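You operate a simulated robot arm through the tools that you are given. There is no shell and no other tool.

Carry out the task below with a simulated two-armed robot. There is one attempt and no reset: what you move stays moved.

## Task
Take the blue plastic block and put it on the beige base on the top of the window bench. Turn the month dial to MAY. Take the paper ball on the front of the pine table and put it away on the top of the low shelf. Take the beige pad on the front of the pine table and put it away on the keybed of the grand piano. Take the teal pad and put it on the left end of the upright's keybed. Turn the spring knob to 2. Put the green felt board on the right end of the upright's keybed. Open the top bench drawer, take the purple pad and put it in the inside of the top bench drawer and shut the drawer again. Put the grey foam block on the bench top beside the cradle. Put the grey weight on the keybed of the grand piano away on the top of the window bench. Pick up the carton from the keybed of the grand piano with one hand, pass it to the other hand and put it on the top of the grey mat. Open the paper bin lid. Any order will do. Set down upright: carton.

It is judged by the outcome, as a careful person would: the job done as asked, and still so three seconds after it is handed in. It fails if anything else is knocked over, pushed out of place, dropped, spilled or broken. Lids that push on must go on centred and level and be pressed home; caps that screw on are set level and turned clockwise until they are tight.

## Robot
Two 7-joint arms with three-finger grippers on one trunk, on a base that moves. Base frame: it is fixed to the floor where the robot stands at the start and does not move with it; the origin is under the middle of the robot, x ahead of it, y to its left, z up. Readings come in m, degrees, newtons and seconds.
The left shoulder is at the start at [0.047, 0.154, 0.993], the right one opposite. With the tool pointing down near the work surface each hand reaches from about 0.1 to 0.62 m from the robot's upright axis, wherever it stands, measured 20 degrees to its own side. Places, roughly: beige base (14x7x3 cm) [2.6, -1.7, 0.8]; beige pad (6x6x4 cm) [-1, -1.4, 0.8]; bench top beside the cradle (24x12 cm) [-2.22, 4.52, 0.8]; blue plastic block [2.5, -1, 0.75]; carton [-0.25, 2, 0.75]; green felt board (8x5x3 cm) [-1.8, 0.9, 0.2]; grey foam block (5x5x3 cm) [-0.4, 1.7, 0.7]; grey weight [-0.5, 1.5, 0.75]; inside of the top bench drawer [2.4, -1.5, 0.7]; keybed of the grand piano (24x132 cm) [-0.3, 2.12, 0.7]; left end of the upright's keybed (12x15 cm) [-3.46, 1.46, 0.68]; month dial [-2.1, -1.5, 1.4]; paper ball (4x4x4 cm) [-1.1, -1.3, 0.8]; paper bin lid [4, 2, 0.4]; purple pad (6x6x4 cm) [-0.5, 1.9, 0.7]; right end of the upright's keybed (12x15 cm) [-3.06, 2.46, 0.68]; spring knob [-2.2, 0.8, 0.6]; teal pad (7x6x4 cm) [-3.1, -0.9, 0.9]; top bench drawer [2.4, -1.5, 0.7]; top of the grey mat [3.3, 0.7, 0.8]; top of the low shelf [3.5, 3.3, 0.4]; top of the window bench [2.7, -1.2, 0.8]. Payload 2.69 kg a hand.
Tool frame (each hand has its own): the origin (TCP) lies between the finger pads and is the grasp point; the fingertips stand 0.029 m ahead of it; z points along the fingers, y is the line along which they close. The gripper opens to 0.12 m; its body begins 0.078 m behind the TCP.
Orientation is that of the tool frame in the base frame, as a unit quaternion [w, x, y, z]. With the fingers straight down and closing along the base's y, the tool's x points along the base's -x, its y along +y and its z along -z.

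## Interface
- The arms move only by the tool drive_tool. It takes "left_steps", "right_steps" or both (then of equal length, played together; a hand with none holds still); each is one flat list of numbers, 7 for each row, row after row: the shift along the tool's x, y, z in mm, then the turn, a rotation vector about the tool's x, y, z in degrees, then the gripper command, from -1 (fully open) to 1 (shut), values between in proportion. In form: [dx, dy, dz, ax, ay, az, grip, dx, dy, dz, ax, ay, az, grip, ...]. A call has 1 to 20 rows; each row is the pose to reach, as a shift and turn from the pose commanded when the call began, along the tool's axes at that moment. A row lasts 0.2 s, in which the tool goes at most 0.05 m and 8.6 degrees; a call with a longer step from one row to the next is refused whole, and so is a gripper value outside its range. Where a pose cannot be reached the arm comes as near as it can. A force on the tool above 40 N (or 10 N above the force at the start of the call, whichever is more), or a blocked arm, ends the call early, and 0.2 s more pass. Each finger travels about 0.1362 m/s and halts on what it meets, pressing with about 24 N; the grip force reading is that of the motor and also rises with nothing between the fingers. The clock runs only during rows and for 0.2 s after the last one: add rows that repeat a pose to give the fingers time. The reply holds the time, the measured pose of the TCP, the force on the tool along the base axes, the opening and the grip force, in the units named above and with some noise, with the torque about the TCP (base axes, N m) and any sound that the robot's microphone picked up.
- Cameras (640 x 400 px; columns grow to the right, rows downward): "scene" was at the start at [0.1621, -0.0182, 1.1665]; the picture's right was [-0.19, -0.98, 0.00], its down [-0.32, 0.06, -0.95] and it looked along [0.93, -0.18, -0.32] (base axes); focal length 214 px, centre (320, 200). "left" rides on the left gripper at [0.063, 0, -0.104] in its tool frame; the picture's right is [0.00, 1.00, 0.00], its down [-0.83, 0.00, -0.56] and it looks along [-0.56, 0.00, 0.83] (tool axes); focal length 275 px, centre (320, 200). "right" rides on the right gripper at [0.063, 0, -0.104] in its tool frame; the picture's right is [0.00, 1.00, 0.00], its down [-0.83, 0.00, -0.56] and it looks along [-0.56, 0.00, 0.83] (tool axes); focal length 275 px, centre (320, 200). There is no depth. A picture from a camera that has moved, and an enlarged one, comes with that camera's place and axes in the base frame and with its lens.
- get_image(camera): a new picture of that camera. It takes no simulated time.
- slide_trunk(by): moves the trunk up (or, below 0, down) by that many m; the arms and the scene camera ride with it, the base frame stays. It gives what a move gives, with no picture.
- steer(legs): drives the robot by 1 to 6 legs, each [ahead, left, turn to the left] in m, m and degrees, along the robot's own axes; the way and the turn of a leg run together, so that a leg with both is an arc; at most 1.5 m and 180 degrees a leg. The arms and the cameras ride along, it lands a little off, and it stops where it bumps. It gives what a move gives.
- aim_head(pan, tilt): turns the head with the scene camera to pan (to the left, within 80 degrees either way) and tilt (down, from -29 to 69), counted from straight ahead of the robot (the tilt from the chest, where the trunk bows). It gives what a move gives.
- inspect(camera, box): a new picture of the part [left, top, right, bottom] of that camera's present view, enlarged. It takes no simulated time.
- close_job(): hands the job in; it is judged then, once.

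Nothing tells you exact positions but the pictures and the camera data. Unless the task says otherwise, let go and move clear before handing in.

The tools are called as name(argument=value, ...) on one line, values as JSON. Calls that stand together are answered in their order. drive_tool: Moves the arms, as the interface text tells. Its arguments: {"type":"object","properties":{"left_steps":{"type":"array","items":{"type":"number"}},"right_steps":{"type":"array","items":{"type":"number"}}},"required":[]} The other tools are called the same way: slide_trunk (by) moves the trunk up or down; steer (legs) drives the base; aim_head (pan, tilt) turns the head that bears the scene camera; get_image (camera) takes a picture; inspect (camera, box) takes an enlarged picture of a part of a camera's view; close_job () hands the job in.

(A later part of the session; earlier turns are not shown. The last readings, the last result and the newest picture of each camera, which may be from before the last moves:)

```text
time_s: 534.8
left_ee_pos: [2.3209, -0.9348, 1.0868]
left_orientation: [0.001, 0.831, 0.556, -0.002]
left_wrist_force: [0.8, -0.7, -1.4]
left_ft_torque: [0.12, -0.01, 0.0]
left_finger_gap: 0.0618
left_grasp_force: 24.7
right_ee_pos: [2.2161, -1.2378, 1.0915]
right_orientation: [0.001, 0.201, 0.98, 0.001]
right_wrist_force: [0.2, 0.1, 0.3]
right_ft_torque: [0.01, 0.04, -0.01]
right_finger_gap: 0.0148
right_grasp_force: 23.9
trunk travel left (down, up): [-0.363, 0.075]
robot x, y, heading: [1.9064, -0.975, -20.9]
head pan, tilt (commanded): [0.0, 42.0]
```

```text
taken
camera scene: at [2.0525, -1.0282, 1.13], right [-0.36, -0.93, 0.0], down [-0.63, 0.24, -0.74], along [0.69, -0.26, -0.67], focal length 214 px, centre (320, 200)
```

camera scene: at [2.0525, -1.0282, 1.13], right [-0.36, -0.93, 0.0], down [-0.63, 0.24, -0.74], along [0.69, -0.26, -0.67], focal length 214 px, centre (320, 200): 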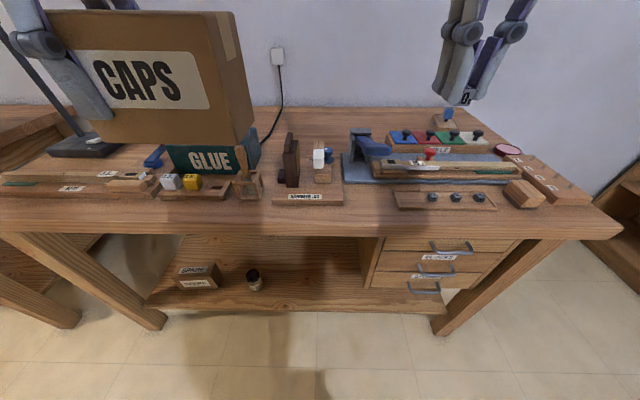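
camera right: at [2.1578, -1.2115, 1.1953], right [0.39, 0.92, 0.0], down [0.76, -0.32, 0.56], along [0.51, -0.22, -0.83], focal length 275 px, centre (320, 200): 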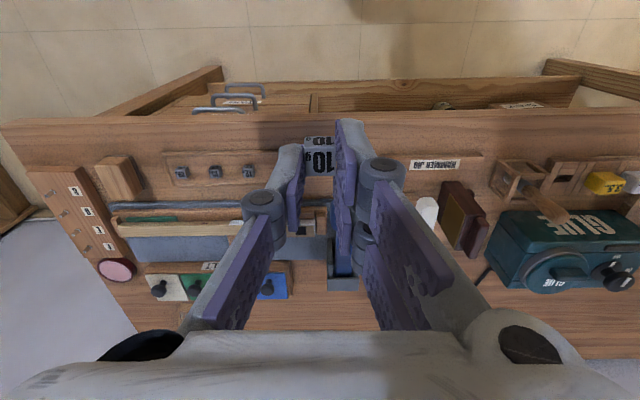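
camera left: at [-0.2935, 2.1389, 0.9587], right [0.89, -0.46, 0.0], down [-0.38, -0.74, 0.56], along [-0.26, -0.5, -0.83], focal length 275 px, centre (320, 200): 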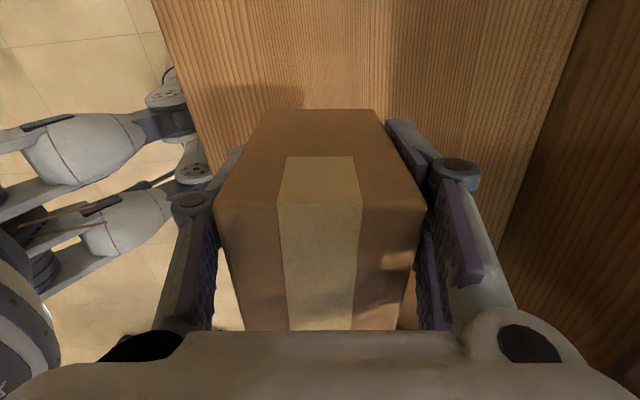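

I'll put the weight on the clear strip of bench top between the hammer-jig board and the weights tray, at (2.353, -1.268).

drive_tool(right_steps=[-23, 4, 35, 0, 0, 0, 0.9, -46, 9, 70, 0, 0, 0, 0.9, -69, 13, 105, 0, 0, 0, 0.9, -92, 18, 140, 0, 0, 0, 0.9, -115, 22, 175, 0, 0, 0, 0.9, -138, 26, 205, 0, 0, 0, 0.9, -138, 26, 235, 0, 0, 0, 0.9, -138, 26, 235, 0, 0, 0, 0.9])

get_image(camera="right")

get_image(camera="scene")

```text
time_s: 535.9
left_ee_pos: [2.3204, -0.9327, 1.0854]
left_orientation: [0.001, 0.831, 0.556, -0.002]
left_wrist_force: [0.2, -0.8, -2.3]
left_ft_torque: [0.14, 0.03, 0.0]
left_finger_gap: 0.0616
left_grasp_force: 23.5
right_ee_pos: [2.302, -1.2522, 0.9499]
right_orientation: [-0.013, 0.199, 0.98, 0.0]
right_wrist_force: [0.8, -0.8, -0.5]
right_ft_torque: [0.01, -0.01, 0.01]
right_finger_gap: 0.0143
right_grasp_force: 24.1
trunk travel left (down, up): [-0.363, 0.075]
robot x, y, heading: [1.9073, -0.9741, -21.0]
head pan, tilt (commanded): [0.0, 42.0]
stopped in row 5 (right hand): the force on the tool passed its limit at 69 N (the readings are from after the stop); the commanded pose is now the measured one
```

```text
taken
camera right: at [2.2462, -1.2273, 1.0553], right [0.39, 0.92, -0.01], down [0.78, -0.32, 0.53], along [0.49, -0.21, -0.85], focal length 275 px, centre (320, 200)
```

right: 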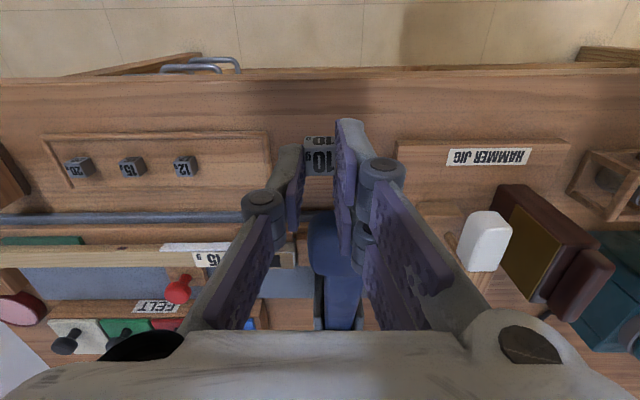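

```text
taken
camera scene: at [2.0527, -1.0282, 1.1299], right [-0.36, -0.93, 0.0], down [-0.63, 0.24, -0.74], along [0.69, -0.27, -0.67], focal length 214 px, centre (320, 200)
```

scene: 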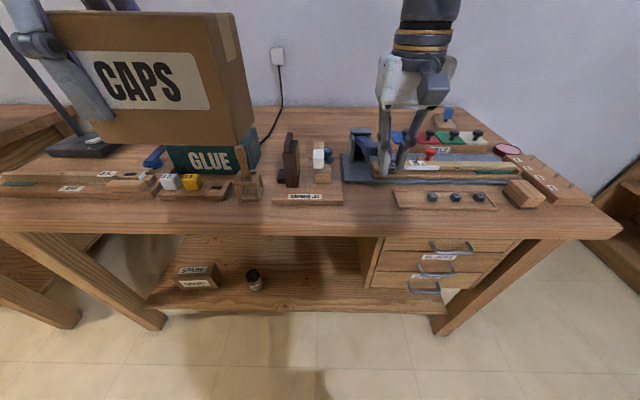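

The hand met something unexpectedly. I'll look closely before moving any further.

inspect(camera="scene", box=[330, 90, 490, 220])

inspect(camera="right", box=[230, 100, 430, 340])

get_image(camera="left")

```text
3.08 times, centred on (410, 155) of scene
camera zoom: at [2.0527, -1.0282, 1.1299], right [-0.36, -0.93, 0.0], down [-0.63, 0.24, -0.74], along [0.69, -0.27, -0.67], focal length 660 px, centre (43, 338)
```

zoom: 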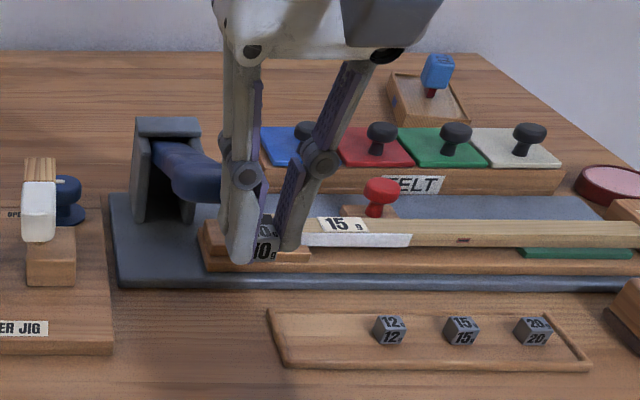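

```text
1.67 times, centred on (330, 220) of right
camera zoom: at [2.2462, -1.2273, 1.0553], right [0.39, 0.92, -0.01], down [0.78, -0.32, 0.53], along [0.49, -0.21, -0.85], focal length 459 px, centre (303, 167)
```

zoom: 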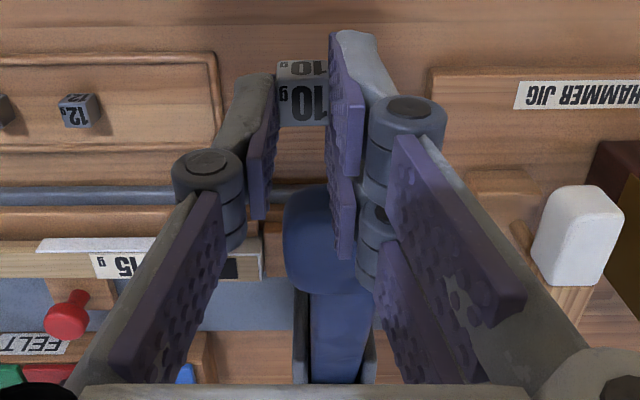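

```text
taken
camera left: at [2.3469, -0.876, 1.1914], right [0.92, -0.39, 0.0], down [-0.32, -0.77, 0.56], along [-0.22, -0.51, -0.83], focal length 275 px, centre (320, 200)
```

left: 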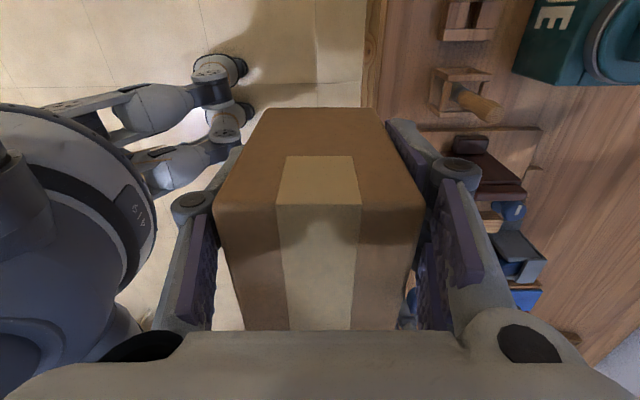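

The gripper's front finger brushed the blue press lever, whose handle sticks out toward me. I'll back away up and out, then check the lever's state.

drive_tool(right_steps=[10, 0, -10, 0, 0, 0, 0.9, 30, 0, -25, 0, 0, 0, 0.9, 60, 0, -50, 0, 0, 0, 0.9, 90, 0, -80, 0, -1.5, 0, 0.9, 110, 0, -120, 0, -1.5, 0, 0.9])

inspect(camera="scene", box=[330, 90, 490, 220])

inspect(camera="right", box=[220, 100, 460, 320])

```text
time_s: 537.1
left_ee_pos: [2.3212, -0.9328, 1.0867]
left_orientation: [0.0, 0.831, 0.556, -0.002]
left_wrist_force: [0.3, 0.4, -3.0]
left_ft_torque: [0.09, -0.06, -0.03]
left_finger_gap: 0.062
left_grasp_force: 24.3
right_ee_pos: [2.2026, -1.2071, 1.0713]
right_orientation: [-0.001, 0.2, 0.98, -0.003]
right_wrist_force: [0.6, -0.4, -0.4]
right_ft_torque: [0.0, 0.05, -0.01]
right_finger_gap: 0.0147
right_grasp_force: 23.2
trunk travel left (down, up): [-0.363, 0.075]
robot x, y, heading: [1.9067, -0.9744, -20.8]
head pan, tilt (commanded): [0.0, 42.0]
```

```text
3.08 times, centred on (410, 155) of scene
camera zoom: at [2.0518, -1.0278, 1.1301], right [-0.36, -0.93, 0.0], down [-0.62, 0.24, -0.74], along [0.69, -0.27, -0.67], focal length 660 px, centre (43, 338)
```

zoom: 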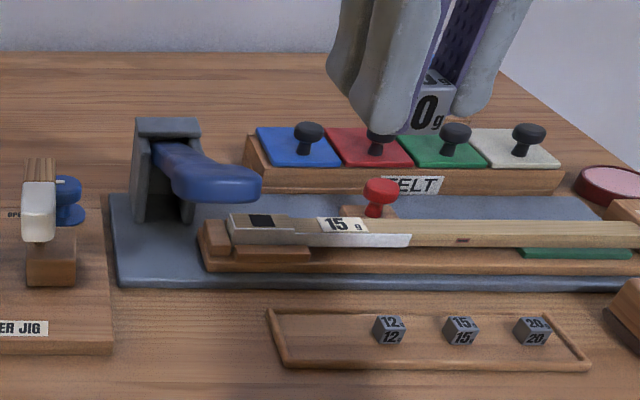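

```text
1.82 times, centred on (340, 210) of right
camera zoom: at [2.1451, -1.1815, 1.1776], right [0.39, 0.92, -0.01], down [0.77, -0.32, 0.56], along [0.51, -0.22, -0.83], focal length 500 px, centre (284, 182)
```

zoom: 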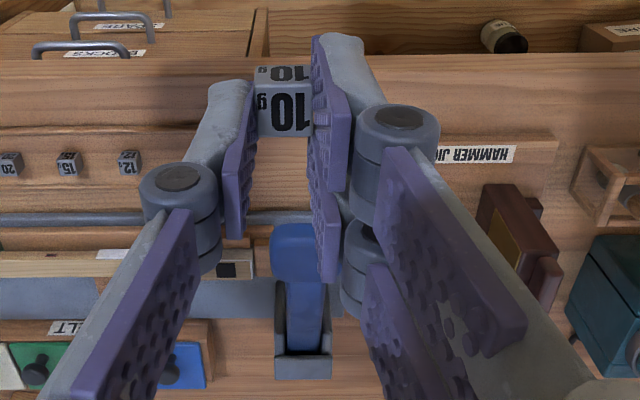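

The lever looks unchanged; its handle end overhangs the bench edge at about (2.31, -1.24, 0.96). I'll use a different clear strip, in front of the hammer-jig board at (2.379, -1.125), and shift the base left to keep the carton well clear.

steer(legs=[[0, 0.25, 0]])

get_image(camera="scene")

get_image(camera="right")

```text
time_s: 539.6
left_ee_pos: [2.4096, -0.7003, 1.0878]
left_orientation: [0.001, 0.83, 0.558, -0.002]
left_wrist_force: [0.2, 0.6, -2.1]
left_ft_torque: [0.13, -0.03, 0.01]
left_finger_gap: 0.0618
left_grasp_force: 23.8
right_ee_pos: [2.2931, -0.9744, 1.0728]
right_orientation: [0.0, 0.196, 0.981, -0.002]
right_wrist_force: [-0.3, 0.7, 0.4]
right_ft_torque: [0.01, 0.0, 0.0]
right_finger_gap: 0.0145
right_grasp_force: 24.5
trunk travel left (down, up): [-0.363, 0.075]
robot x, y, heading: [1.9965, -0.7421, -20.6]
head pan, tilt (commanded): [0.0, 42.0]
```

```text
taken
camera scene: at [2.1406, -0.7947, 1.13], right [-0.35, -0.94, 0.0], down [-0.63, 0.24, -0.74], along [0.7, -0.26, -0.67], focal length 214 px, centre (320, 200)
```

scene: 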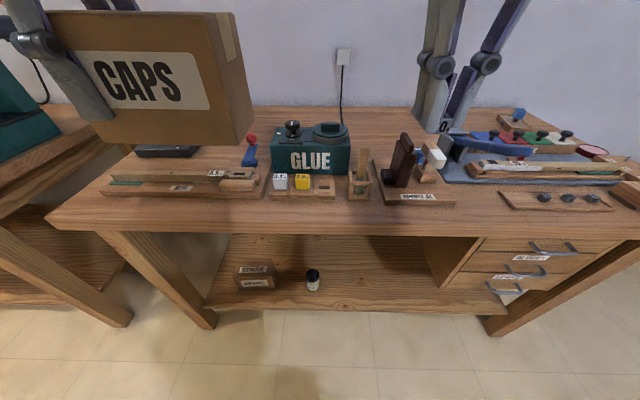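

```text
taken
camera right: at [2.235, -0.9479, 1.1772], right [0.38, 0.92, -0.01], down [0.77, -0.31, 0.56], along [0.51, -0.22, -0.83], focal length 275 px, centre (320, 200)
```

right: 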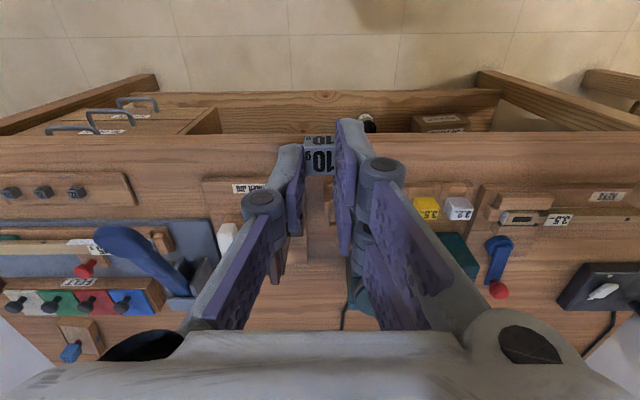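

drive_tool(right_steps=[-10, -25, 20, 0, 0, 0, 0.9, -20, -50, 40, 0, 0, 0, 0.9, -40, -75, 65, 0, 0, 0, 0.9, -65, -95, 90, 0, 0, 0, 0.9, -90, -106, 120, 0, 0, 0, 0.9, -115, -106, 155, 0, 0, 0, 0.9, -137, -106, 185, 0, 0, 0, 0.9, -137, -106, 212, 0, 0, 0, 0.9, -137, -106, 212, 0, 0, 0, 0.9])

get_image(camera="scene")

get_image(camera="right")

```text
time_s: 541.6
left_ee_pos: [2.4099, -0.6994, 1.0864]
left_orientation: [0.001, 0.83, 0.558, -0.002]
left_wrist_force: [-0.5, 0.1, -2.6]
left_ft_torque: [0.07, 0.0, 0.0]
left_finger_gap: 0.0617
left_grasp_force: 24.1
right_ee_pos: [2.3788, -1.1273, 0.8624]
right_orientation: [0.0, 0.196, 0.981, -0.003]
right_wrist_force: [0.3, 0.9, 1.2]
right_ft_torque: [0.01, 0.0, 0.01]
right_finger_gap: 0.0146
right_grasp_force: 24.4
trunk travel left (down, up): [-0.363, 0.075]
robot x, y, heading: [1.9944, -0.7409, -20.5]
head pan, tilt (commanded): [0.0, 42.0]
```

```text
taken
camera scene: at [2.1405, -0.7949, 1.1301], right [-0.35, -0.94, 0.0], down [-0.63, 0.24, -0.74], along [0.7, -0.26, -0.67], focal length 214 px, centre (320, 200)
```

scene: 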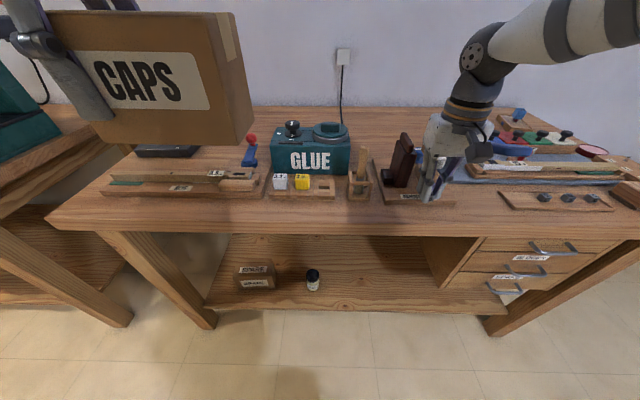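

```text
taken
camera right: at [2.3209, -1.1011, 0.9668], right [0.38, 0.92, -0.01], down [0.77, -0.31, 0.56], along [0.51, -0.22, -0.83], focal length 275 px, centre (320, 200)
```

right: 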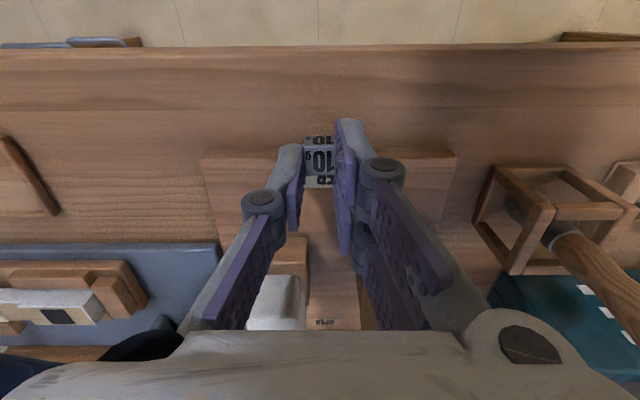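

drive_tool(right_steps=[0, 0, 15, 0, 0, 0, 0.9, 0, 0, 28, 0, 0, 0, 0.9, 0, 0, 32, 0, 0, 0, 0.9, 0, 0, 35, 0, 0, 0, 0.9])

drive_tool(right_steps=[0, 0, 2, 0, 0, 0, 0.9, 0, 0, 4, 0, 0, 0, 0.9, 0, 0, 6, 0, 0, 0, 0.9])

```text
time_s: 542.3
left_ee_pos: [2.4069, -0.698, 1.0883]
left_orientation: [0.002, 0.831, 0.557, -0.001]
left_wrist_force: [0.5, -0.2, -2.8]
left_ft_torque: [0.07, -0.06, -0.03]
left_finger_gap: 0.0617
left_grasp_force: 24.0
right_ee_pos: [2.3787, -1.1259, 0.8429]
right_orientation: [0.008, 0.198, 0.98, -0.005]
right_wrist_force: [-15.1, 4.3, 30.0]
right_ft_torque: [0.14, 0.15, 0.0]
right_finger_gap: 0.0145
right_grasp_force: 23.5
trunk travel left (down, up): [-0.363, 0.075]
robot x, y, heading: [1.9955, -0.7411, -20.5]
head pan, tilt (commanded): [0.0, 42.0]
stopped in row 3 (right hand): the force on the tool passed its limit at 46 N (the readings are from after the stop); the commanded pose is now the measured one
```

```text
time_s: 542.7
left_ee_pos: [2.4052, -0.6985, 1.087]
left_orientation: [0.002, 0.83, 0.558, -0.001]
left_wrist_force: [0.7, -0.8, -2.1]
left_ft_torque: [0.08, -0.03, 0.02]
left_finger_gap: 0.0617
left_grasp_force: 23.5
right_ee_pos: [2.3793, -1.1274, 0.8445]
right_orientation: [0.009, 0.199, 0.98, -0.005]
right_wrist_force: [-14.1, 5.9, 28.7]
right_ft_torque: [0.05, 0.15, -0.02]
right_finger_gap: 0.0147
right_grasp_force: 23.9
trunk travel left (down, up): [-0.363, 0.075]
robot x, y, heading: [1.9964, -0.7398, -20.6]
head pan, tilt (commanded): [0.0, 42.0]
stopped in row 1 (right hand): the force on the tool passed its limit at 48 N (the readings are from after the stop); the commanded pose is now the measured one
```

The front finger is landing on the jig board's edge. I'll lift slightly, move 14 mm toward me, and lower again.

drive_tool(right_steps=[0, 0, -5, 0, 0, 0, 0.9, 0, 0, -15, 0, 0, 0, 0.9, 7, 0, -15, 0, -0.9, 0, 0.9, 14, 0, -15, 0, -0.9, 0, 0.9, 14, 0, -15, 0, -0.9, 0, 0.9])

get_image(camera="right")

```text
time_s: 543.9
left_ee_pos: [2.4089, -0.6997, 1.0867]
left_orientation: [0.0, 0.83, 0.558, -0.002]
left_wrist_force: [0.6, 1.0, -1.1]
left_ft_torque: [0.08, -0.06, -0.04]
left_finger_gap: 0.0616
left_grasp_force: 23.6
right_ee_pos: [2.369, -1.1232, 0.8543]
right_orientation: [0.015, 0.198, 0.98, -0.006]
right_wrist_force: [0.0, -0.9, 0.4]
right_ft_torque: [0.01, 0.02, 0.0]
right_finger_gap: 0.0145
right_grasp_force: 24.1
trunk travel left (down, up): [-0.363, 0.075]
robot x, y, heading: [1.9993, -0.7417, -20.8]
head pan, tilt (commanded): [0.0, 42.0]
```

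```text
taken
camera right: at [2.3078, -1.0957, 0.956], right [0.38, 0.92, -0.01], down [0.75, -0.31, 0.58], along [0.54, -0.23, -0.81], focal length 275 px, centre (320, 200)
```

right: 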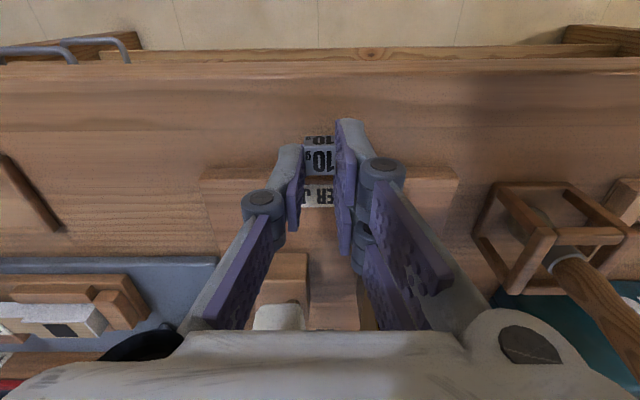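

drive_tool(right_steps=[0, 0, 10, 0, 1.85, 0, 0.9, 0, 0, 20, 0, 1.85, 0, 0.9, 0, 0, 25, 0, 1.85, 0, 0.9])

drive_tool(right_steps=[0, 0, 2, 0, 0, 0, 0.9, 0, 0, 4, 0, 0, 0, 0.9, 0, 0, 6, 0, 0, 0, 0.9])

```text
time_s: 544.5
left_ee_pos: [2.4057, -0.6962, 1.0874]
left_orientation: [0.002, 0.83, 0.557, -0.001]
left_wrist_force: [-0.2, -0.8, -1.6]
left_ft_torque: [0.08, -0.04, 0.03]
left_finger_gap: 0.0619
left_grasp_force: 24.3
right_ee_pos: [2.3707, -1.1187, 0.8427]
right_orientation: [0.008, 0.197, 0.98, -0.001]
right_wrist_force: [-11.4, 11.1, 29.0]
right_ft_torque: [0.39, -0.36, 0.27]
right_finger_gap: 0.0158
right_grasp_force: 24.5
trunk travel left (down, up): [-0.363, 0.075]
robot x, y, heading: [1.9977, -0.7362, -21.0]
head pan, tilt (commanded): [0.0, 42.0]
stopped in row 3 (right hand): the force on the tool passed its limit at 47 N (the readings are from after the stop); the commanded pose is now the measured one
```

```text
time_s: 544.9
left_ee_pos: [2.4055, -0.6974, 1.0876]
left_orientation: [0.001, 0.83, 0.558, -0.001]
left_wrist_force: [-0.3, -0.8, -2.4]
left_ft_torque: [0.08, -0.05, -0.01]
left_finger_gap: 0.0619
left_grasp_force: 23.6
right_ee_pos: [2.3716, -1.1187, 0.8423]
right_orientation: [0.01, 0.197, 0.98, -0.001]
right_wrist_force: [-9.9, 9.5, 24.7]
right_ft_torque: [0.32, -0.27, 0.2]
right_finger_gap: 0.0164
right_grasp_force: 23.8
trunk travel left (down, up): [-0.363, 0.075]
robot x, y, heading: [1.9934, -0.7375, -20.7]
head pan, tilt (commanded): [0.0, 42.0]
stopped in row 1 (right hand): the force on the tool passed its limit at 45 N (the readings are from after the stop); the commanded pose is now the measured one
```

drive_tool(right_steps=[0, 0, -6, 0, 0, 0, 0.9, 0, 0, -14, 0, 0, 0, 0.9, 5, 0, -14, 0, 0.8, 0, 0.9, 10, 0, -14, 0, 0.8, 0, 0.9, 10, 0, -14, 0, 0.8, 0, 0.9])

get_image(camera="right")

inspect(camera="scene", box=[370, 120, 520, 240])

```text
time_s: 546.1
left_ee_pos: [2.4083, -0.7002, 1.0861]
left_orientation: [0.0, 0.83, 0.558, -0.002]
left_wrist_force: [0.0, -0.6, -2.4]
left_ft_torque: [0.1, -0.02, 0.0]
left_finger_gap: 0.0616
left_grasp_force: 23.9
right_ee_pos: [2.3636, -1.1177, 0.852]
right_orientation: [0.001, 0.196, 0.981, 0.001]
right_wrist_force: [0.3, 0.8, 0.1]
right_ft_torque: [0.0, 0.0, 0.02]
right_finger_gap: 0.0147
right_grasp_force: 24.3
trunk travel left (down, up): [-0.363, 0.075]
robot x, y, heading: [1.9948, -0.7415, -20.4]
head pan, tilt (commanded): [0.0, 42.0]
```

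```text
taken
camera right: at [2.3062, -1.0934, 0.9573], right [0.38, 0.92, 0.0], down [0.77, -0.32, 0.56], along [0.52, -0.21, -0.83], focal length 275 px, centre (320, 200)
```

right: 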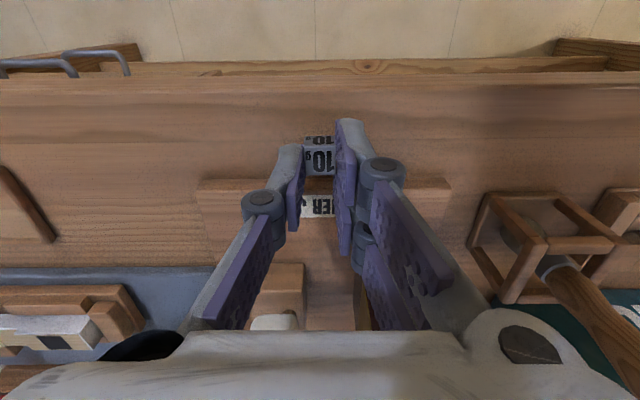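

```text
3.33 times, centred on (445, 180) of scene
camera zoom: at [2.1399, -0.7948, 1.13], right [-0.35, -0.94, 0.0], down [-0.63, 0.24, -0.74], along [0.69, -0.26, -0.67], focal length 715 px, centre (-97, 267)
```

zoom: 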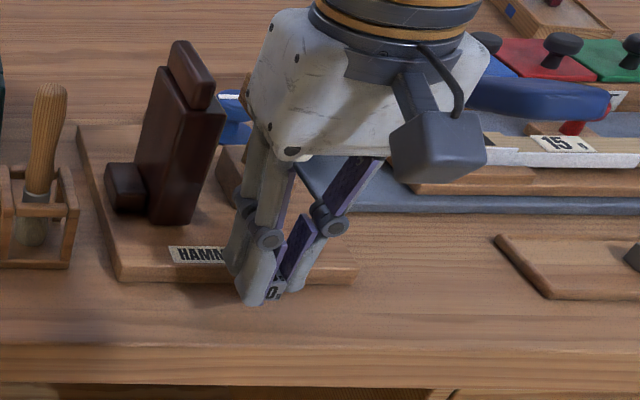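

drive_tool(right_steps=[0, 0, 4, 0, 0, 0, 0.9, 0, 0, 7, 0, 0, 0, 0.9])

drive_tool(right_steps=[0, 0, 2, 0, 0, 0, 0.9, 0, 0, 4, 0, 0, 0, 0.9])

```text
time_s: 546.7
left_ee_pos: [2.4089, -0.6984, 1.0864]
left_orientation: [0.0, 0.83, 0.558, -0.002]
left_wrist_force: [0.3, 0.0, -2.7]
left_ft_torque: [0.11, -0.05, 0.01]
left_finger_gap: 0.0618
left_grasp_force: 24.2
right_ee_pos: [2.3641, -1.1171, 0.8462]
right_orientation: [0.001, 0.197, 0.98, 0.001]
right_wrist_force: [1.1, 0.3, 0.4]
right_ft_torque: [0.02, 0.0, -0.01]
right_finger_gap: 0.0144
right_grasp_force: 23.8
trunk travel left (down, up): [-0.363, 0.075]
robot x, y, heading: [1.9967, -0.7388, -20.5]
head pan, tilt (commanded): [0.0, 42.0]
```

```text
time_s: 547.3
left_ee_pos: [2.4091, -0.6981, 1.0854]
left_orientation: [0.0, 0.83, 0.558, -0.002]
left_wrist_force: [0.2, 0.7, -2.7]
left_ft_torque: [0.1, -0.04, 0.02]
left_finger_gap: 0.0616
left_grasp_force: 24.6
right_ee_pos: [2.3632, -1.1176, 0.8421]
right_orientation: [0.0, 0.198, 0.98, 0.001]
right_wrist_force: [-0.1, -0.2, -0.6]
right_ft_torque: [0.01, -0.02, -0.01]
right_finger_gap: 0.0146
right_grasp_force: 23.9
trunk travel left (down, up): [-0.363, 0.075]
robot x, y, heading: [1.9942, -0.7379, -20.5]
head pan, tilt (commanded): [0.0, 42.0]
```

drive_tool(right_steps=[0, 0, 3, 0, 0, 0, 0.9, 0, 0, 6, 0, 0, 0, 0.9, 0, 0, 8, 0, 0, 0, 0.9])

drive_tool(right_steps=[0, 0, 2, 0, 0, 0, 0.9, 0, 0, 4, 0, 0, 0, 0.9])

drive_tool(right_steps=[0, 0, 2, 0, 0, 0, 0.9, 0, 0, 4, 0, 0, 0, 0.9])

```text
time_s: 548.1
left_ee_pos: [2.4088, -0.6987, 1.0861]
left_orientation: [0.0, 0.83, 0.558, -0.001]
left_wrist_force: [0.1, 0.5, -2.8]
left_ft_torque: [0.1, -0.04, 0.03]
left_finger_gap: 0.0619
left_grasp_force: 23.7
right_ee_pos: [2.3638, -1.1172, 0.8341]
right_orientation: [0.001, 0.196, 0.981, 0.001]
right_wrist_force: [-0.6, -0.2, -0.7]
right_ft_torque: [0.02, -0.03, 0.01]
right_finger_gap: 0.0145
right_grasp_force: 23.6
trunk travel left (down, up): [-0.363, 0.075]
robot x, y, heading: [1.9923, -0.7392, -21.0]
head pan, tilt (commanded): [0.0, 42.0]
```

```text
time_s: 548.7
left_ee_pos: [2.4067, -0.6985, 1.0881]
left_orientation: [0.001, 0.83, 0.558, -0.002]
left_wrist_force: [-0.2, -0.3, -2.3]
left_ft_torque: [0.09, -0.06, -0.01]
left_finger_gap: 0.0617
left_grasp_force: 23.4
right_ee_pos: [2.3623, -1.117, 0.8325]
right_orientation: [0.003, 0.197, 0.98, 0.001]
right_wrist_force: [-1.5, -0.4, 19.6]
right_ft_torque: [0.03, 0.13, -0.02]
right_finger_gap: 0.0144
right_grasp_force: 23.7
trunk travel left (down, up): [-0.363, 0.075]
robot x, y, heading: [1.9942, -0.7386, -20.7]
head pan, tilt (commanded): [0.0, 42.0]
```

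```text
time_s: 549.3
left_ee_pos: [2.4072, -0.6988, 1.0875]
left_orientation: [0.001, 0.83, 0.557, -0.001]
left_wrist_force: [0.1, 0.4, -1.8]
left_ft_torque: [0.11, -0.04, 0.0]
left_finger_gap: 0.0616
left_grasp_force: 24.2
right_ee_pos: [2.3643, -1.1186, 0.8278]
right_orientation: [0.003, 0.198, 0.98, 0.0]
right_wrist_force: [1.5, -2.5, 29.2]
right_ft_torque: [0.06, 0.19, 0.01]
right_finger_gap: 0.0141
right_grasp_force: 24.0
trunk travel left (down, up): [-0.363, 0.075]
robot x, y, heading: [1.9962, -0.7397, -20.7]
head pan, tilt (commanded): [0.0, 42.0]
```

The weight touches the bench top. I'll release gently and rise.

drive_tool(right_steps=[0, 0, -2, 0, 0, 0, 0.75, 0, 0, -4, 0, 0, 0, 0.65, 0, 0, -4, 0, 0, 0, 0.5, 0, 0, -4, 0, 0, 0, 0.35, 0, 0, -4, 0, 0, 0, 0.25, 0, 0, -20, 0, 0, 0, 0.25, 0, 0, -50, 0, 0, 0, 0.25, 0, 0, -90, 0, 0, 0, 0.25, 0, 0, -130, 0, 0, 0, 0.25])

get_image(camera="right")

inspect(camera="scene", box=[370, 120, 520, 240])

```text
time_s: 551.3
left_ee_pos: [2.4091, -0.6984, 1.0862]
left_orientation: [0.0, 0.83, 0.557, -0.002]
left_wrist_force: [-0.7, 0.3, -2.2]
left_ft_torque: [0.11, -0.04, 0.03]
left_finger_gap: 0.0613
left_grasp_force: 23.8
right_ee_pos: [2.3641, -1.1183, 0.9568]
right_orientation: [0.001, 0.197, 0.98, 0.0]
right_wrist_force: [0.4, 0.4, 0.8]
right_ft_torque: [0.04, 0.02, -0.01]
right_finger_gap: 0.0452
right_grasp_force: 0.1
trunk travel left (down, up): [-0.363, 0.075]
robot x, y, heading: [1.9977, -0.7392, -20.8]
head pan, tilt (commanded): [0.0, 42.0]
```

```text
taken
camera right: at [2.3053, -1.0937, 1.061], right [0.38, 0.92, 0.0], down [0.77, -0.32, 0.56], along [0.52, -0.21, -0.83], focal length 275 px, centre (320, 200)
```

right: 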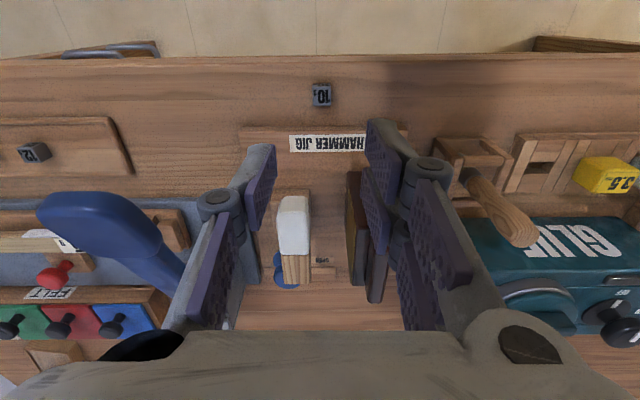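

```text
3.33 times, centred on (445, 180) of scene
camera zoom: at [2.1396, -0.7945, 1.1301], right [-0.35, -0.94, 0.0], down [-0.63, 0.24, -0.74], along [0.7, -0.26, -0.67], focal length 715 px, centre (-97, 267)
```

zoom: 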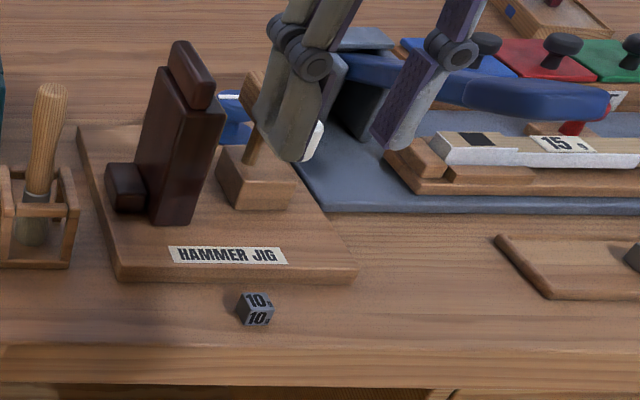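

The 10 g weight now stands on the bench top. Next comes the hand-over of the carton: I'll back away into open space and prepare the right hand, first turned to close front-to-back.

drive_tool(right_steps=[30, 0, -30, 0, 0, 0, 0.25, 60, 0, -60, 0, 0, 0, 0.25, 90, 5, -90, 0, 0, 0, 0.25, 107, 10, -125, 0, 0, 0, 0.25])

steer(legs=[[-0.5, 0, 0]])

drive_tool(right_steps=[0, 0, 0, 0, 0, -8.2, -0.2, 0, 0, 0, 0, 0, -16.4, -0.4, 0, 0, 0, 0, 0, -24.6, -0.58, 0, 0, 0, 0, 0, -32.8, -0.58, 0, 0, 0, 0, 0, -41, -0.58, 0, 0, 0, 0, 0, -49.2, -0.58, 0, 0, 0, 0, 0, -57.4, -0.58, 0, 0, 0, 0, 0, -65.6, -0.58, 0, 0, 0, 0, 0, -73.8, -0.58, 0, 0, 0, 0, 0, -82, -0.58, 0, 0, 0, 0, 0, -90, -0.58])

get_image(camera="scene")

```text
time_s: 552.3
left_ee_pos: [2.4078, -0.6994, 1.0867]
left_orientation: [0.001, 0.83, 0.558, -0.002]
left_wrist_force: [0.1, -0.2, -2.6]
left_ft_torque: [0.07, -0.08, 0.02]
left_finger_gap: 0.0617
left_grasp_force: 23.8
right_ee_pos: [2.2702, -1.0664, 1.0772]
right_orientation: [0.001, 0.198, 0.98, 0.0]
right_wrist_force: [-0.2, 0.4, -0.3]
right_ft_torque: [0.02, -0.02, -0.01]
right_finger_gap: 0.0453
right_grasp_force: 0.3
trunk travel left (down, up): [-0.363, 0.075]
robot x, y, heading: [1.9933, -0.7361, -20.9]
head pan, tilt (commanded): [0.0, 42.0]
```

```text
time_s: 555.3
left_ee_pos: [1.9418, -0.5235, 1.0863]
left_orientation: [0.0, 0.832, 0.554, -0.002]
left_wrist_force: [-0.2, 0.7, -2.2]
left_ft_torque: [0.09, -0.08, -0.01]
left_finger_gap: 0.0617
left_grasp_force: 23.8
right_ee_pos: [1.8001, -0.8903, 1.0783]
right_orientation: [0.001, 0.201, 0.98, 0.002]
right_wrist_force: [-0.2, 0.4, 0.7]
right_ft_torque: [-0.04, 0.03, 0.01]
right_finger_gap: 0.045
right_grasp_force: 0.1
trunk travel left (down, up): [-0.363, 0.075]
robot x, y, heading: [1.532, -0.564, -21.2]
head pan, tilt (commanded): [0.0, 42.0]
```

```text
time_s: 557.7
left_ee_pos: [1.9418, -0.5239, 1.0882]
left_orientation: [0.0, 0.833, 0.554, -0.001]
left_wrist_force: [-1.0, 0.9, -2.7]
left_ft_torque: [0.08, -0.01, -0.01]
left_finger_gap: 0.0617
left_grasp_force: 24.2
right_ee_pos: [1.8009, -0.8917, 1.079]
right_orientation: [0.001, -0.552, 0.834, 0.0]
right_wrist_force: [-0.4, 0.1, 0.3]
right_ft_torque: [-0.02, 0.01, 0.03]
right_finger_gap: 0.0947
right_grasp_force: 0.0
trunk travel left (down, up): [-0.363, 0.075]
robot x, y, heading: [1.5321, -0.5629, -21.0]
head pan, tilt (commanded): [0.0, 42.0]
```

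```text
taken
camera scene: at [1.6728, -0.6174, 1.13], right [-0.36, -0.93, 0.0], down [-0.62, 0.24, -0.74], along [0.69, -0.27, -0.67], focal length 214 px, centre (320, 200)
```

scene: 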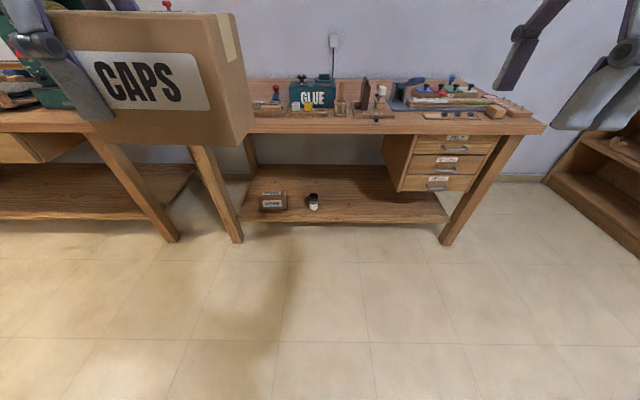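

I'll bring the carton a little forward and lower, away from my head, and rotate the right hand to point left and 30° down toward the carton's right end.

drive_tool(left_steps=[-4, 17, 18, 0, 0, 0, 0.6, -8, 34, 36, 0, 0, 0, 0.6, -12, 51, 54, 0, 0, 0, 0.6, -16, 68, 72, 0, 0, 0, 0.6, -20, 85, 90, 0, 0, 0, 0.6, -23, 100, 108, 0, 0, 0, 0.6])

drive_tool(right_steps=[-5, -13, 5, 0, -7.5, 0, -0.58, -15, -26, 10, 0, -15, 0, -0.58, -30, -40, 15, 0, -22.5, 0, -0.58, -50, -53, 20, 0, -30, 0, -0.58, -75, -66, 26, 0, -37.5, 0, -0.58, -100, -80, 32, 0, -45, 0, -0.58, -128, -92, 38, 0, -52.5, 0, -0.58, -157, -101, 44, 0, -60, 0, -0.58, -157, -101, 44, 0, -60, 0, -0.58])

get_image(camera="scene")

get_image(camera="right")

```text
time_s: 559.1
left_ee_pos: [2.0256, -0.5844, 0.9772]
left_orientation: [0.0, 0.833, 0.554, -0.002]
left_wrist_force: [-0.1, -0.1, -2.3]
left_ft_torque: [0.08, -0.05, -0.05]
left_finger_gap: 0.0615
left_grasp_force: 23.5
right_ee_pos: [1.8018, -0.8918, 1.0785]
right_orientation: [0.0, -0.55, 0.835, 0.0]
right_wrist_force: [-0.1, -0.3, 1.2]
right_ft_torque: [0.03, 0.02, -0.01]
right_finger_gap: 0.0951
right_grasp_force: 0.0
trunk travel left (down, up): [-0.363, 0.075]
robot x, y, heading: [1.5294, -0.5628, -21.4]
head pan, tilt (commanded): [0.0, 42.0]
```

```text
time_s: 561.1
left_ee_pos: [2.026, -0.5842, 0.9786]
left_orientation: [0.0, 0.832, 0.555, -0.001]
left_wrist_force: [-0.2, 0.8, -2.7]
left_ft_torque: [0.09, -0.04, 0.01]
left_finger_gap: 0.0618
left_grasp_force: 24.3
right_ee_pos: [1.9545, -0.786, 1.0361]
right_orientation: [0.418, -0.477, 0.722, 0.276]
right_wrist_force: [0.6, 0.0, 0.9]
right_ft_torque: [0.01, 0.04, -0.03]
right_finger_gap: 0.0949
right_grasp_force: 0.0
trunk travel left (down, up): [-0.363, 0.075]
robot x, y, heading: [1.5266, -0.5613, -21.3]
head pan, tilt (commanded): [0.0, 42.0]
```

```text
taken
camera scene: at [1.6726, -0.6174, 1.1301], right [-0.36, -0.93, 0.0], down [-0.62, 0.24, -0.74], along [0.69, -0.27, -0.67], focal length 214 px, centre (320, 200)
```

scene: 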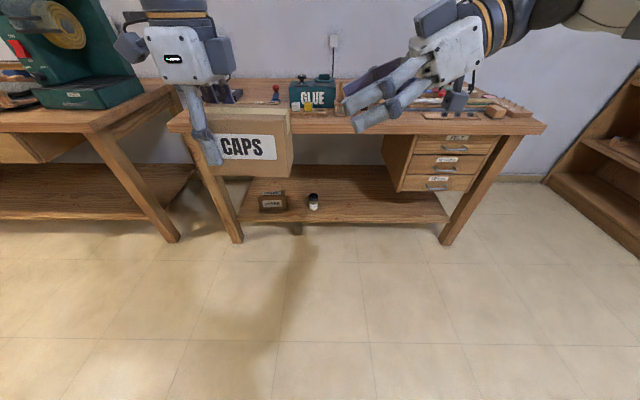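

```text
taken
camera right: at [1.9074, -0.8974, 1.0332], right [-0.92, 0.39, -0.01], down [-0.03, -0.06, 1.0], along [0.39, 0.92, 0.07], focal length 275 px, centre (320, 200)
```

right: 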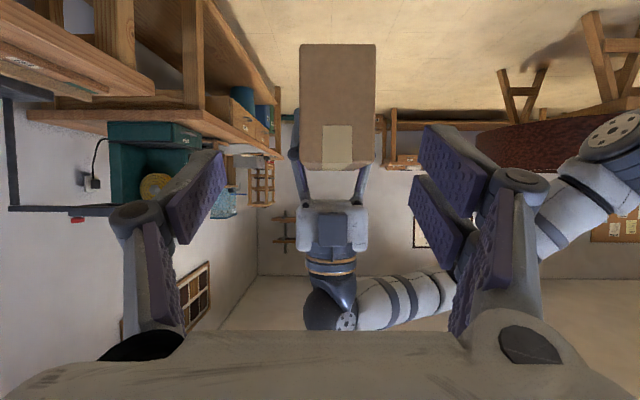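

The right hand now points straight at the carton's right end, about 13 cm away. I'll centre it laterally and advance part-way, then check.

drive_tool(right_steps=[0, 7, 0, 0, 0, 0, -0.58, -1, 13, 10, 0, 0, 0, -0.58, -2, 13, 35, 0, 0, 0, -0.58, -3, 13, 60, 0, 0, 0, -0.58, -3, 13, 80, 0, 0, 0, -0.58, -3, 13, 80, 0, 0, 0, -0.58])

get_image(camera="right")

get_image(camera="scene")

```text
time_s: 562.5
left_ee_pos: [2.0249, -0.5838, 0.9769]
left_orientation: [0.0, 0.832, 0.554, -0.003]
left_wrist_force: [-0.3, -0.1, -3.0]
left_ft_torque: [0.12, -0.05, 0.02]
left_finger_gap: 0.0617
left_grasp_force: 24.1
right_ee_pos: [1.9696, -0.7156, 0.9958]
right_orientation: [0.418, -0.477, 0.722, 0.275]
right_wrist_force: [0.0, 0.3, -0.8]
right_ft_torque: [0.0, -0.01, 0.0]
right_finger_gap: 0.0949
right_grasp_force: 0.0
trunk travel left (down, up): [-0.363, 0.075]
robot x, y, heading: [1.5281, -0.5625, -21.4]
head pan, tilt (commanded): [0.0, 42.0]
```

```text
taken
camera right: at [1.9225, -0.8274, 0.9945], right [-0.92, 0.39, 0.0], down [-0.03, -0.06, 1.0], along [0.39, 0.92, 0.07], focal length 275 px, centre (320, 200)
```

right: 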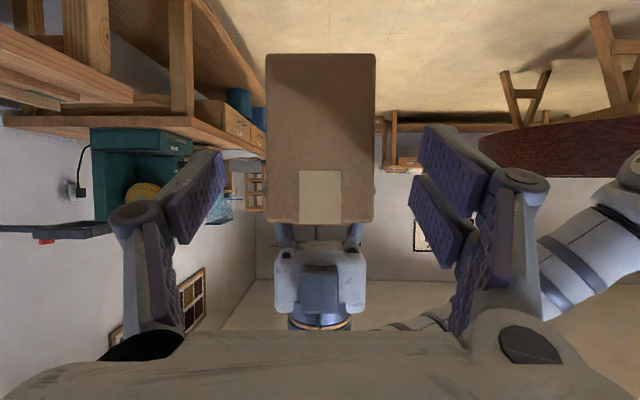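

```text
taken
camera scene: at [1.6727, -0.6175, 1.1301], right [-0.36, -0.93, 0.0], down [-0.62, 0.24, -0.74], along [0.69, -0.27, -0.67], focal length 214 px, centre (320, 200)
```

scene: 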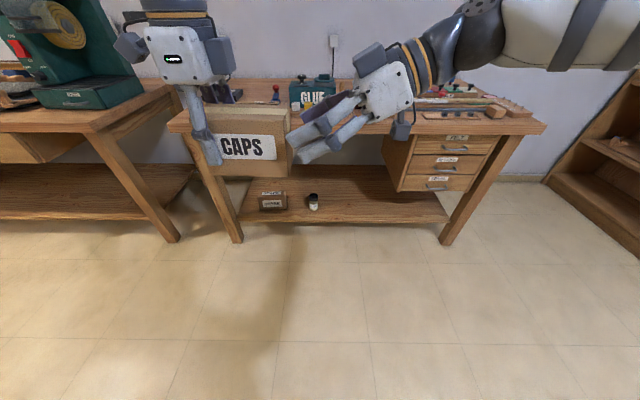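

drive_tool(right_steps=[-2, 0, 17, 0, 0, 0, -0.58, -4, 0, 34, 0, 0, 0, -0.58, -6, 0, 51, 0, 0, 0, -0.58, -8, 0, 66, 0, 0, 0, -0.58, -8, 0, 66, 0, 0, 0, -0.58])

get_image(camera="right")

inspect(camera="scene", box=[110, 0, 430, 220])

```text
time_s: 563.7
left_ee_pos: [2.027, -0.5839, 0.9773]
left_orientation: [0.0, 0.832, 0.554, -0.002]
left_wrist_force: [-0.3, 0.3, -2.6]
left_ft_torque: [0.09, -0.03, -0.02]
left_finger_gap: 0.0618
left_grasp_force: 23.9
right_ee_pos: [1.9955, -0.6602, 0.9695]
right_orientation: [0.419, -0.477, 0.722, 0.276]
right_wrist_force: [-0.3, 0.1, -0.1]
right_ft_torque: [-0.02, 0.0, 0.04]
right_finger_gap: 0.0948
right_grasp_force: 0.1
trunk travel left (down, up): [-0.363, 0.075]
robot x, y, heading: [1.5284, -0.5596, -21.2]
head pan, tilt (commanded): [0.0, 42.0]
```

```text
taken
camera right: at [1.9478, -0.7719, 0.9672], right [-0.92, 0.39, 0.0], down [-0.03, -0.06, 1.0], along [0.39, 0.92, 0.07], focal length 275 px, centre (320, 200)
```

right: 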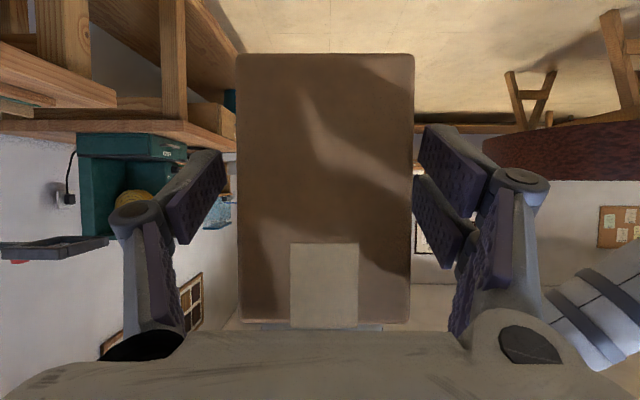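

```text
1.82 times, centred on (270, 110) of scene
camera zoom: at [1.6727, -0.6175, 1.1301], right [-0.36, -0.93, 0.0], down [-0.62, 0.24, -0.74], along [0.69, -0.27, -0.67], focal length 390 px, centre (411, 364)
```

zoom: 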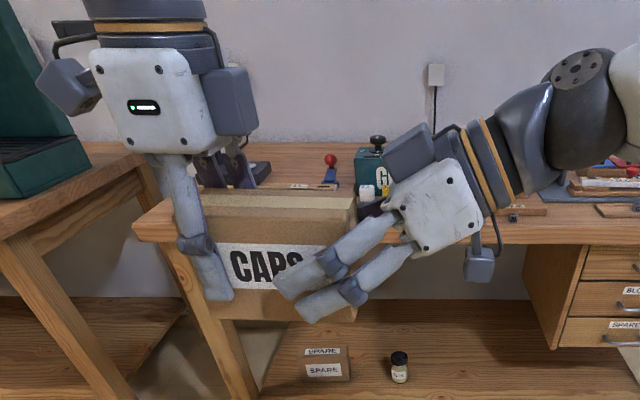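

The right fingers straddle the carton's right end, clear of the left hand. I'll close the right hand on it.

drive_tool(right_steps=[0, 0, 0, 0, 0, 0, -0.3, 0, 0, 0, 0, 0, 0, -0.1, 0, 0, 0, 0, 0, 0, 0.1, 0, 0, 0, 0, 0, 0, 0.4, 0, 0, 0, 0, 0, 0, 0.6, 0, 0, 0, 0, 0, 0, 0.6])

get_image(camera="right")

```text
time_s: 565.1
left_ee_pos: [2.0266, -0.5837, 0.9772]
left_orientation: [0.0, 0.832, 0.555, -0.001]
left_wrist_force: [17.8, -0.5, -7.2]
left_ft_torque: [0.27, -0.33, 0.38]
left_finger_gap: 0.0616
left_grasp_force: 24.1
right_ee_pos: [1.9946, -0.6597, 0.9691]
right_orientation: [0.418, -0.478, 0.722, 0.277]
right_wrist_force: [-16.8, 1.1, 4.3]
right_ft_torque: [0.18, -0.02, 1.0]
right_finger_gap: 0.062
right_grasp_force: 24.2
trunk travel left (down, up): [-0.363, 0.075]
robot x, y, heading: [1.5322, -0.5605, -21.3]
head pan, tilt (commanded): [0.0, 42.0]
```

```text
taken
camera right: at [1.9473, -0.7714, 0.9673], right [-0.92, 0.39, 0.0], down [-0.03, -0.06, 1.0], along [0.39, 0.92, 0.07], focal length 275 px, centre (320, 200)
```

right: 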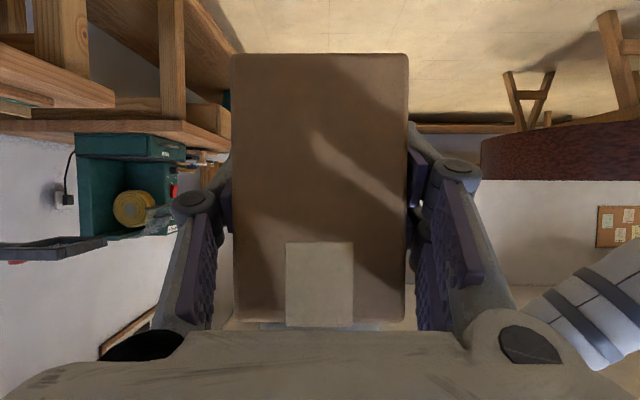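

Both hands hold it. Now I'll open the left hand and lift it clear.

drive_tool(left_steps=[0, 0, 0, 0, 0, 0, 0.2, 0, 0, 0, 0, 0, 0, -0.1, 0, 0, 0, 0, 0, 0, -0.35, 0, 0, 0, 0, 0, 0, -0.58, 0, 0, 0, 0, 0, 0, -0.58, 5, 0, -25, 0, 0, 0, -0.58, 10, 0, -60, 0, 0, 0, -0.58, 20, 0, -100, 0, 0, 0, -0.58, 30, 0, -140, 0, 0, 0, -0.58])

get_image(camera="scene")

get_image(camera="right")

```text
time_s: 567.1
left_ee_pos: [2.0375, -0.5557, 1.1189]
left_orientation: [-0.001, 0.832, 0.554, -0.002]
left_wrist_force: [0.1, -0.2, 1.4]
left_ft_torque: [-0.01, -0.04, 0.03]
left_finger_gap: 0.0949
left_grasp_force: 0.0
right_ee_pos: [1.9953, -0.6619, 0.9703]
right_orientation: [0.418, -0.477, 0.723, 0.275]
right_wrist_force: [0.3, 0.1, -0.2]
right_ft_torque: [-0.07, 0.05, 0.0]
right_finger_gap: 0.0615
right_grasp_force: 24.0
trunk travel left (down, up): [-0.363, 0.075]
robot x, y, heading: [1.5288, -0.563, -21.3]
head pan, tilt (commanded): [0.0, 42.0]
```

```text
taken
camera scene: at [1.6728, -0.6177, 1.13], right [-0.36, -0.93, 0.0], down [-0.62, 0.24, -0.74], along [0.69, -0.27, -0.67], focal length 214 px, centre (320, 200)
```

scene: 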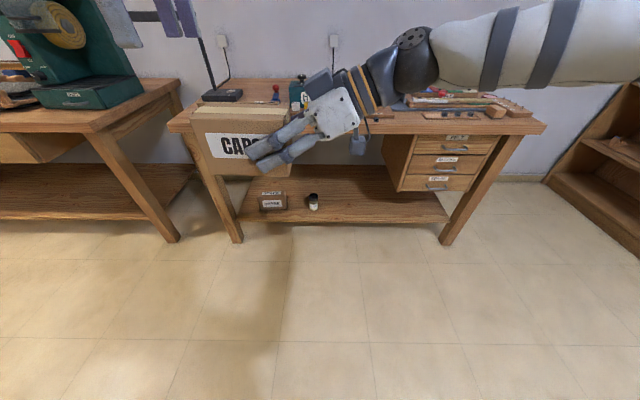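

```text
taken
camera right: at [1.9477, -0.7723, 0.9671], right [-0.92, 0.39, 0.0], down [-0.03, -0.06, 1.0], along [0.39, 0.92, 0.07], focal length 275 px, centre (320, 200)
```

right: 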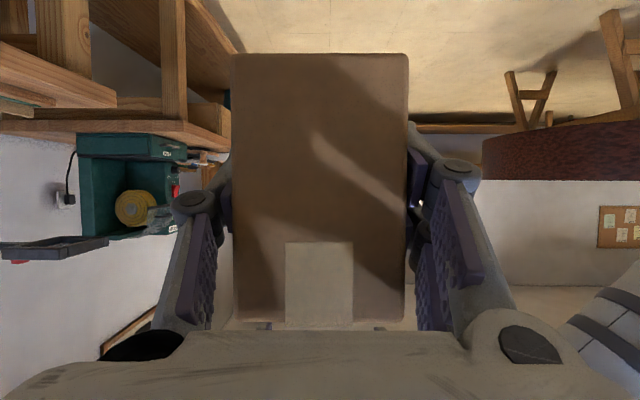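

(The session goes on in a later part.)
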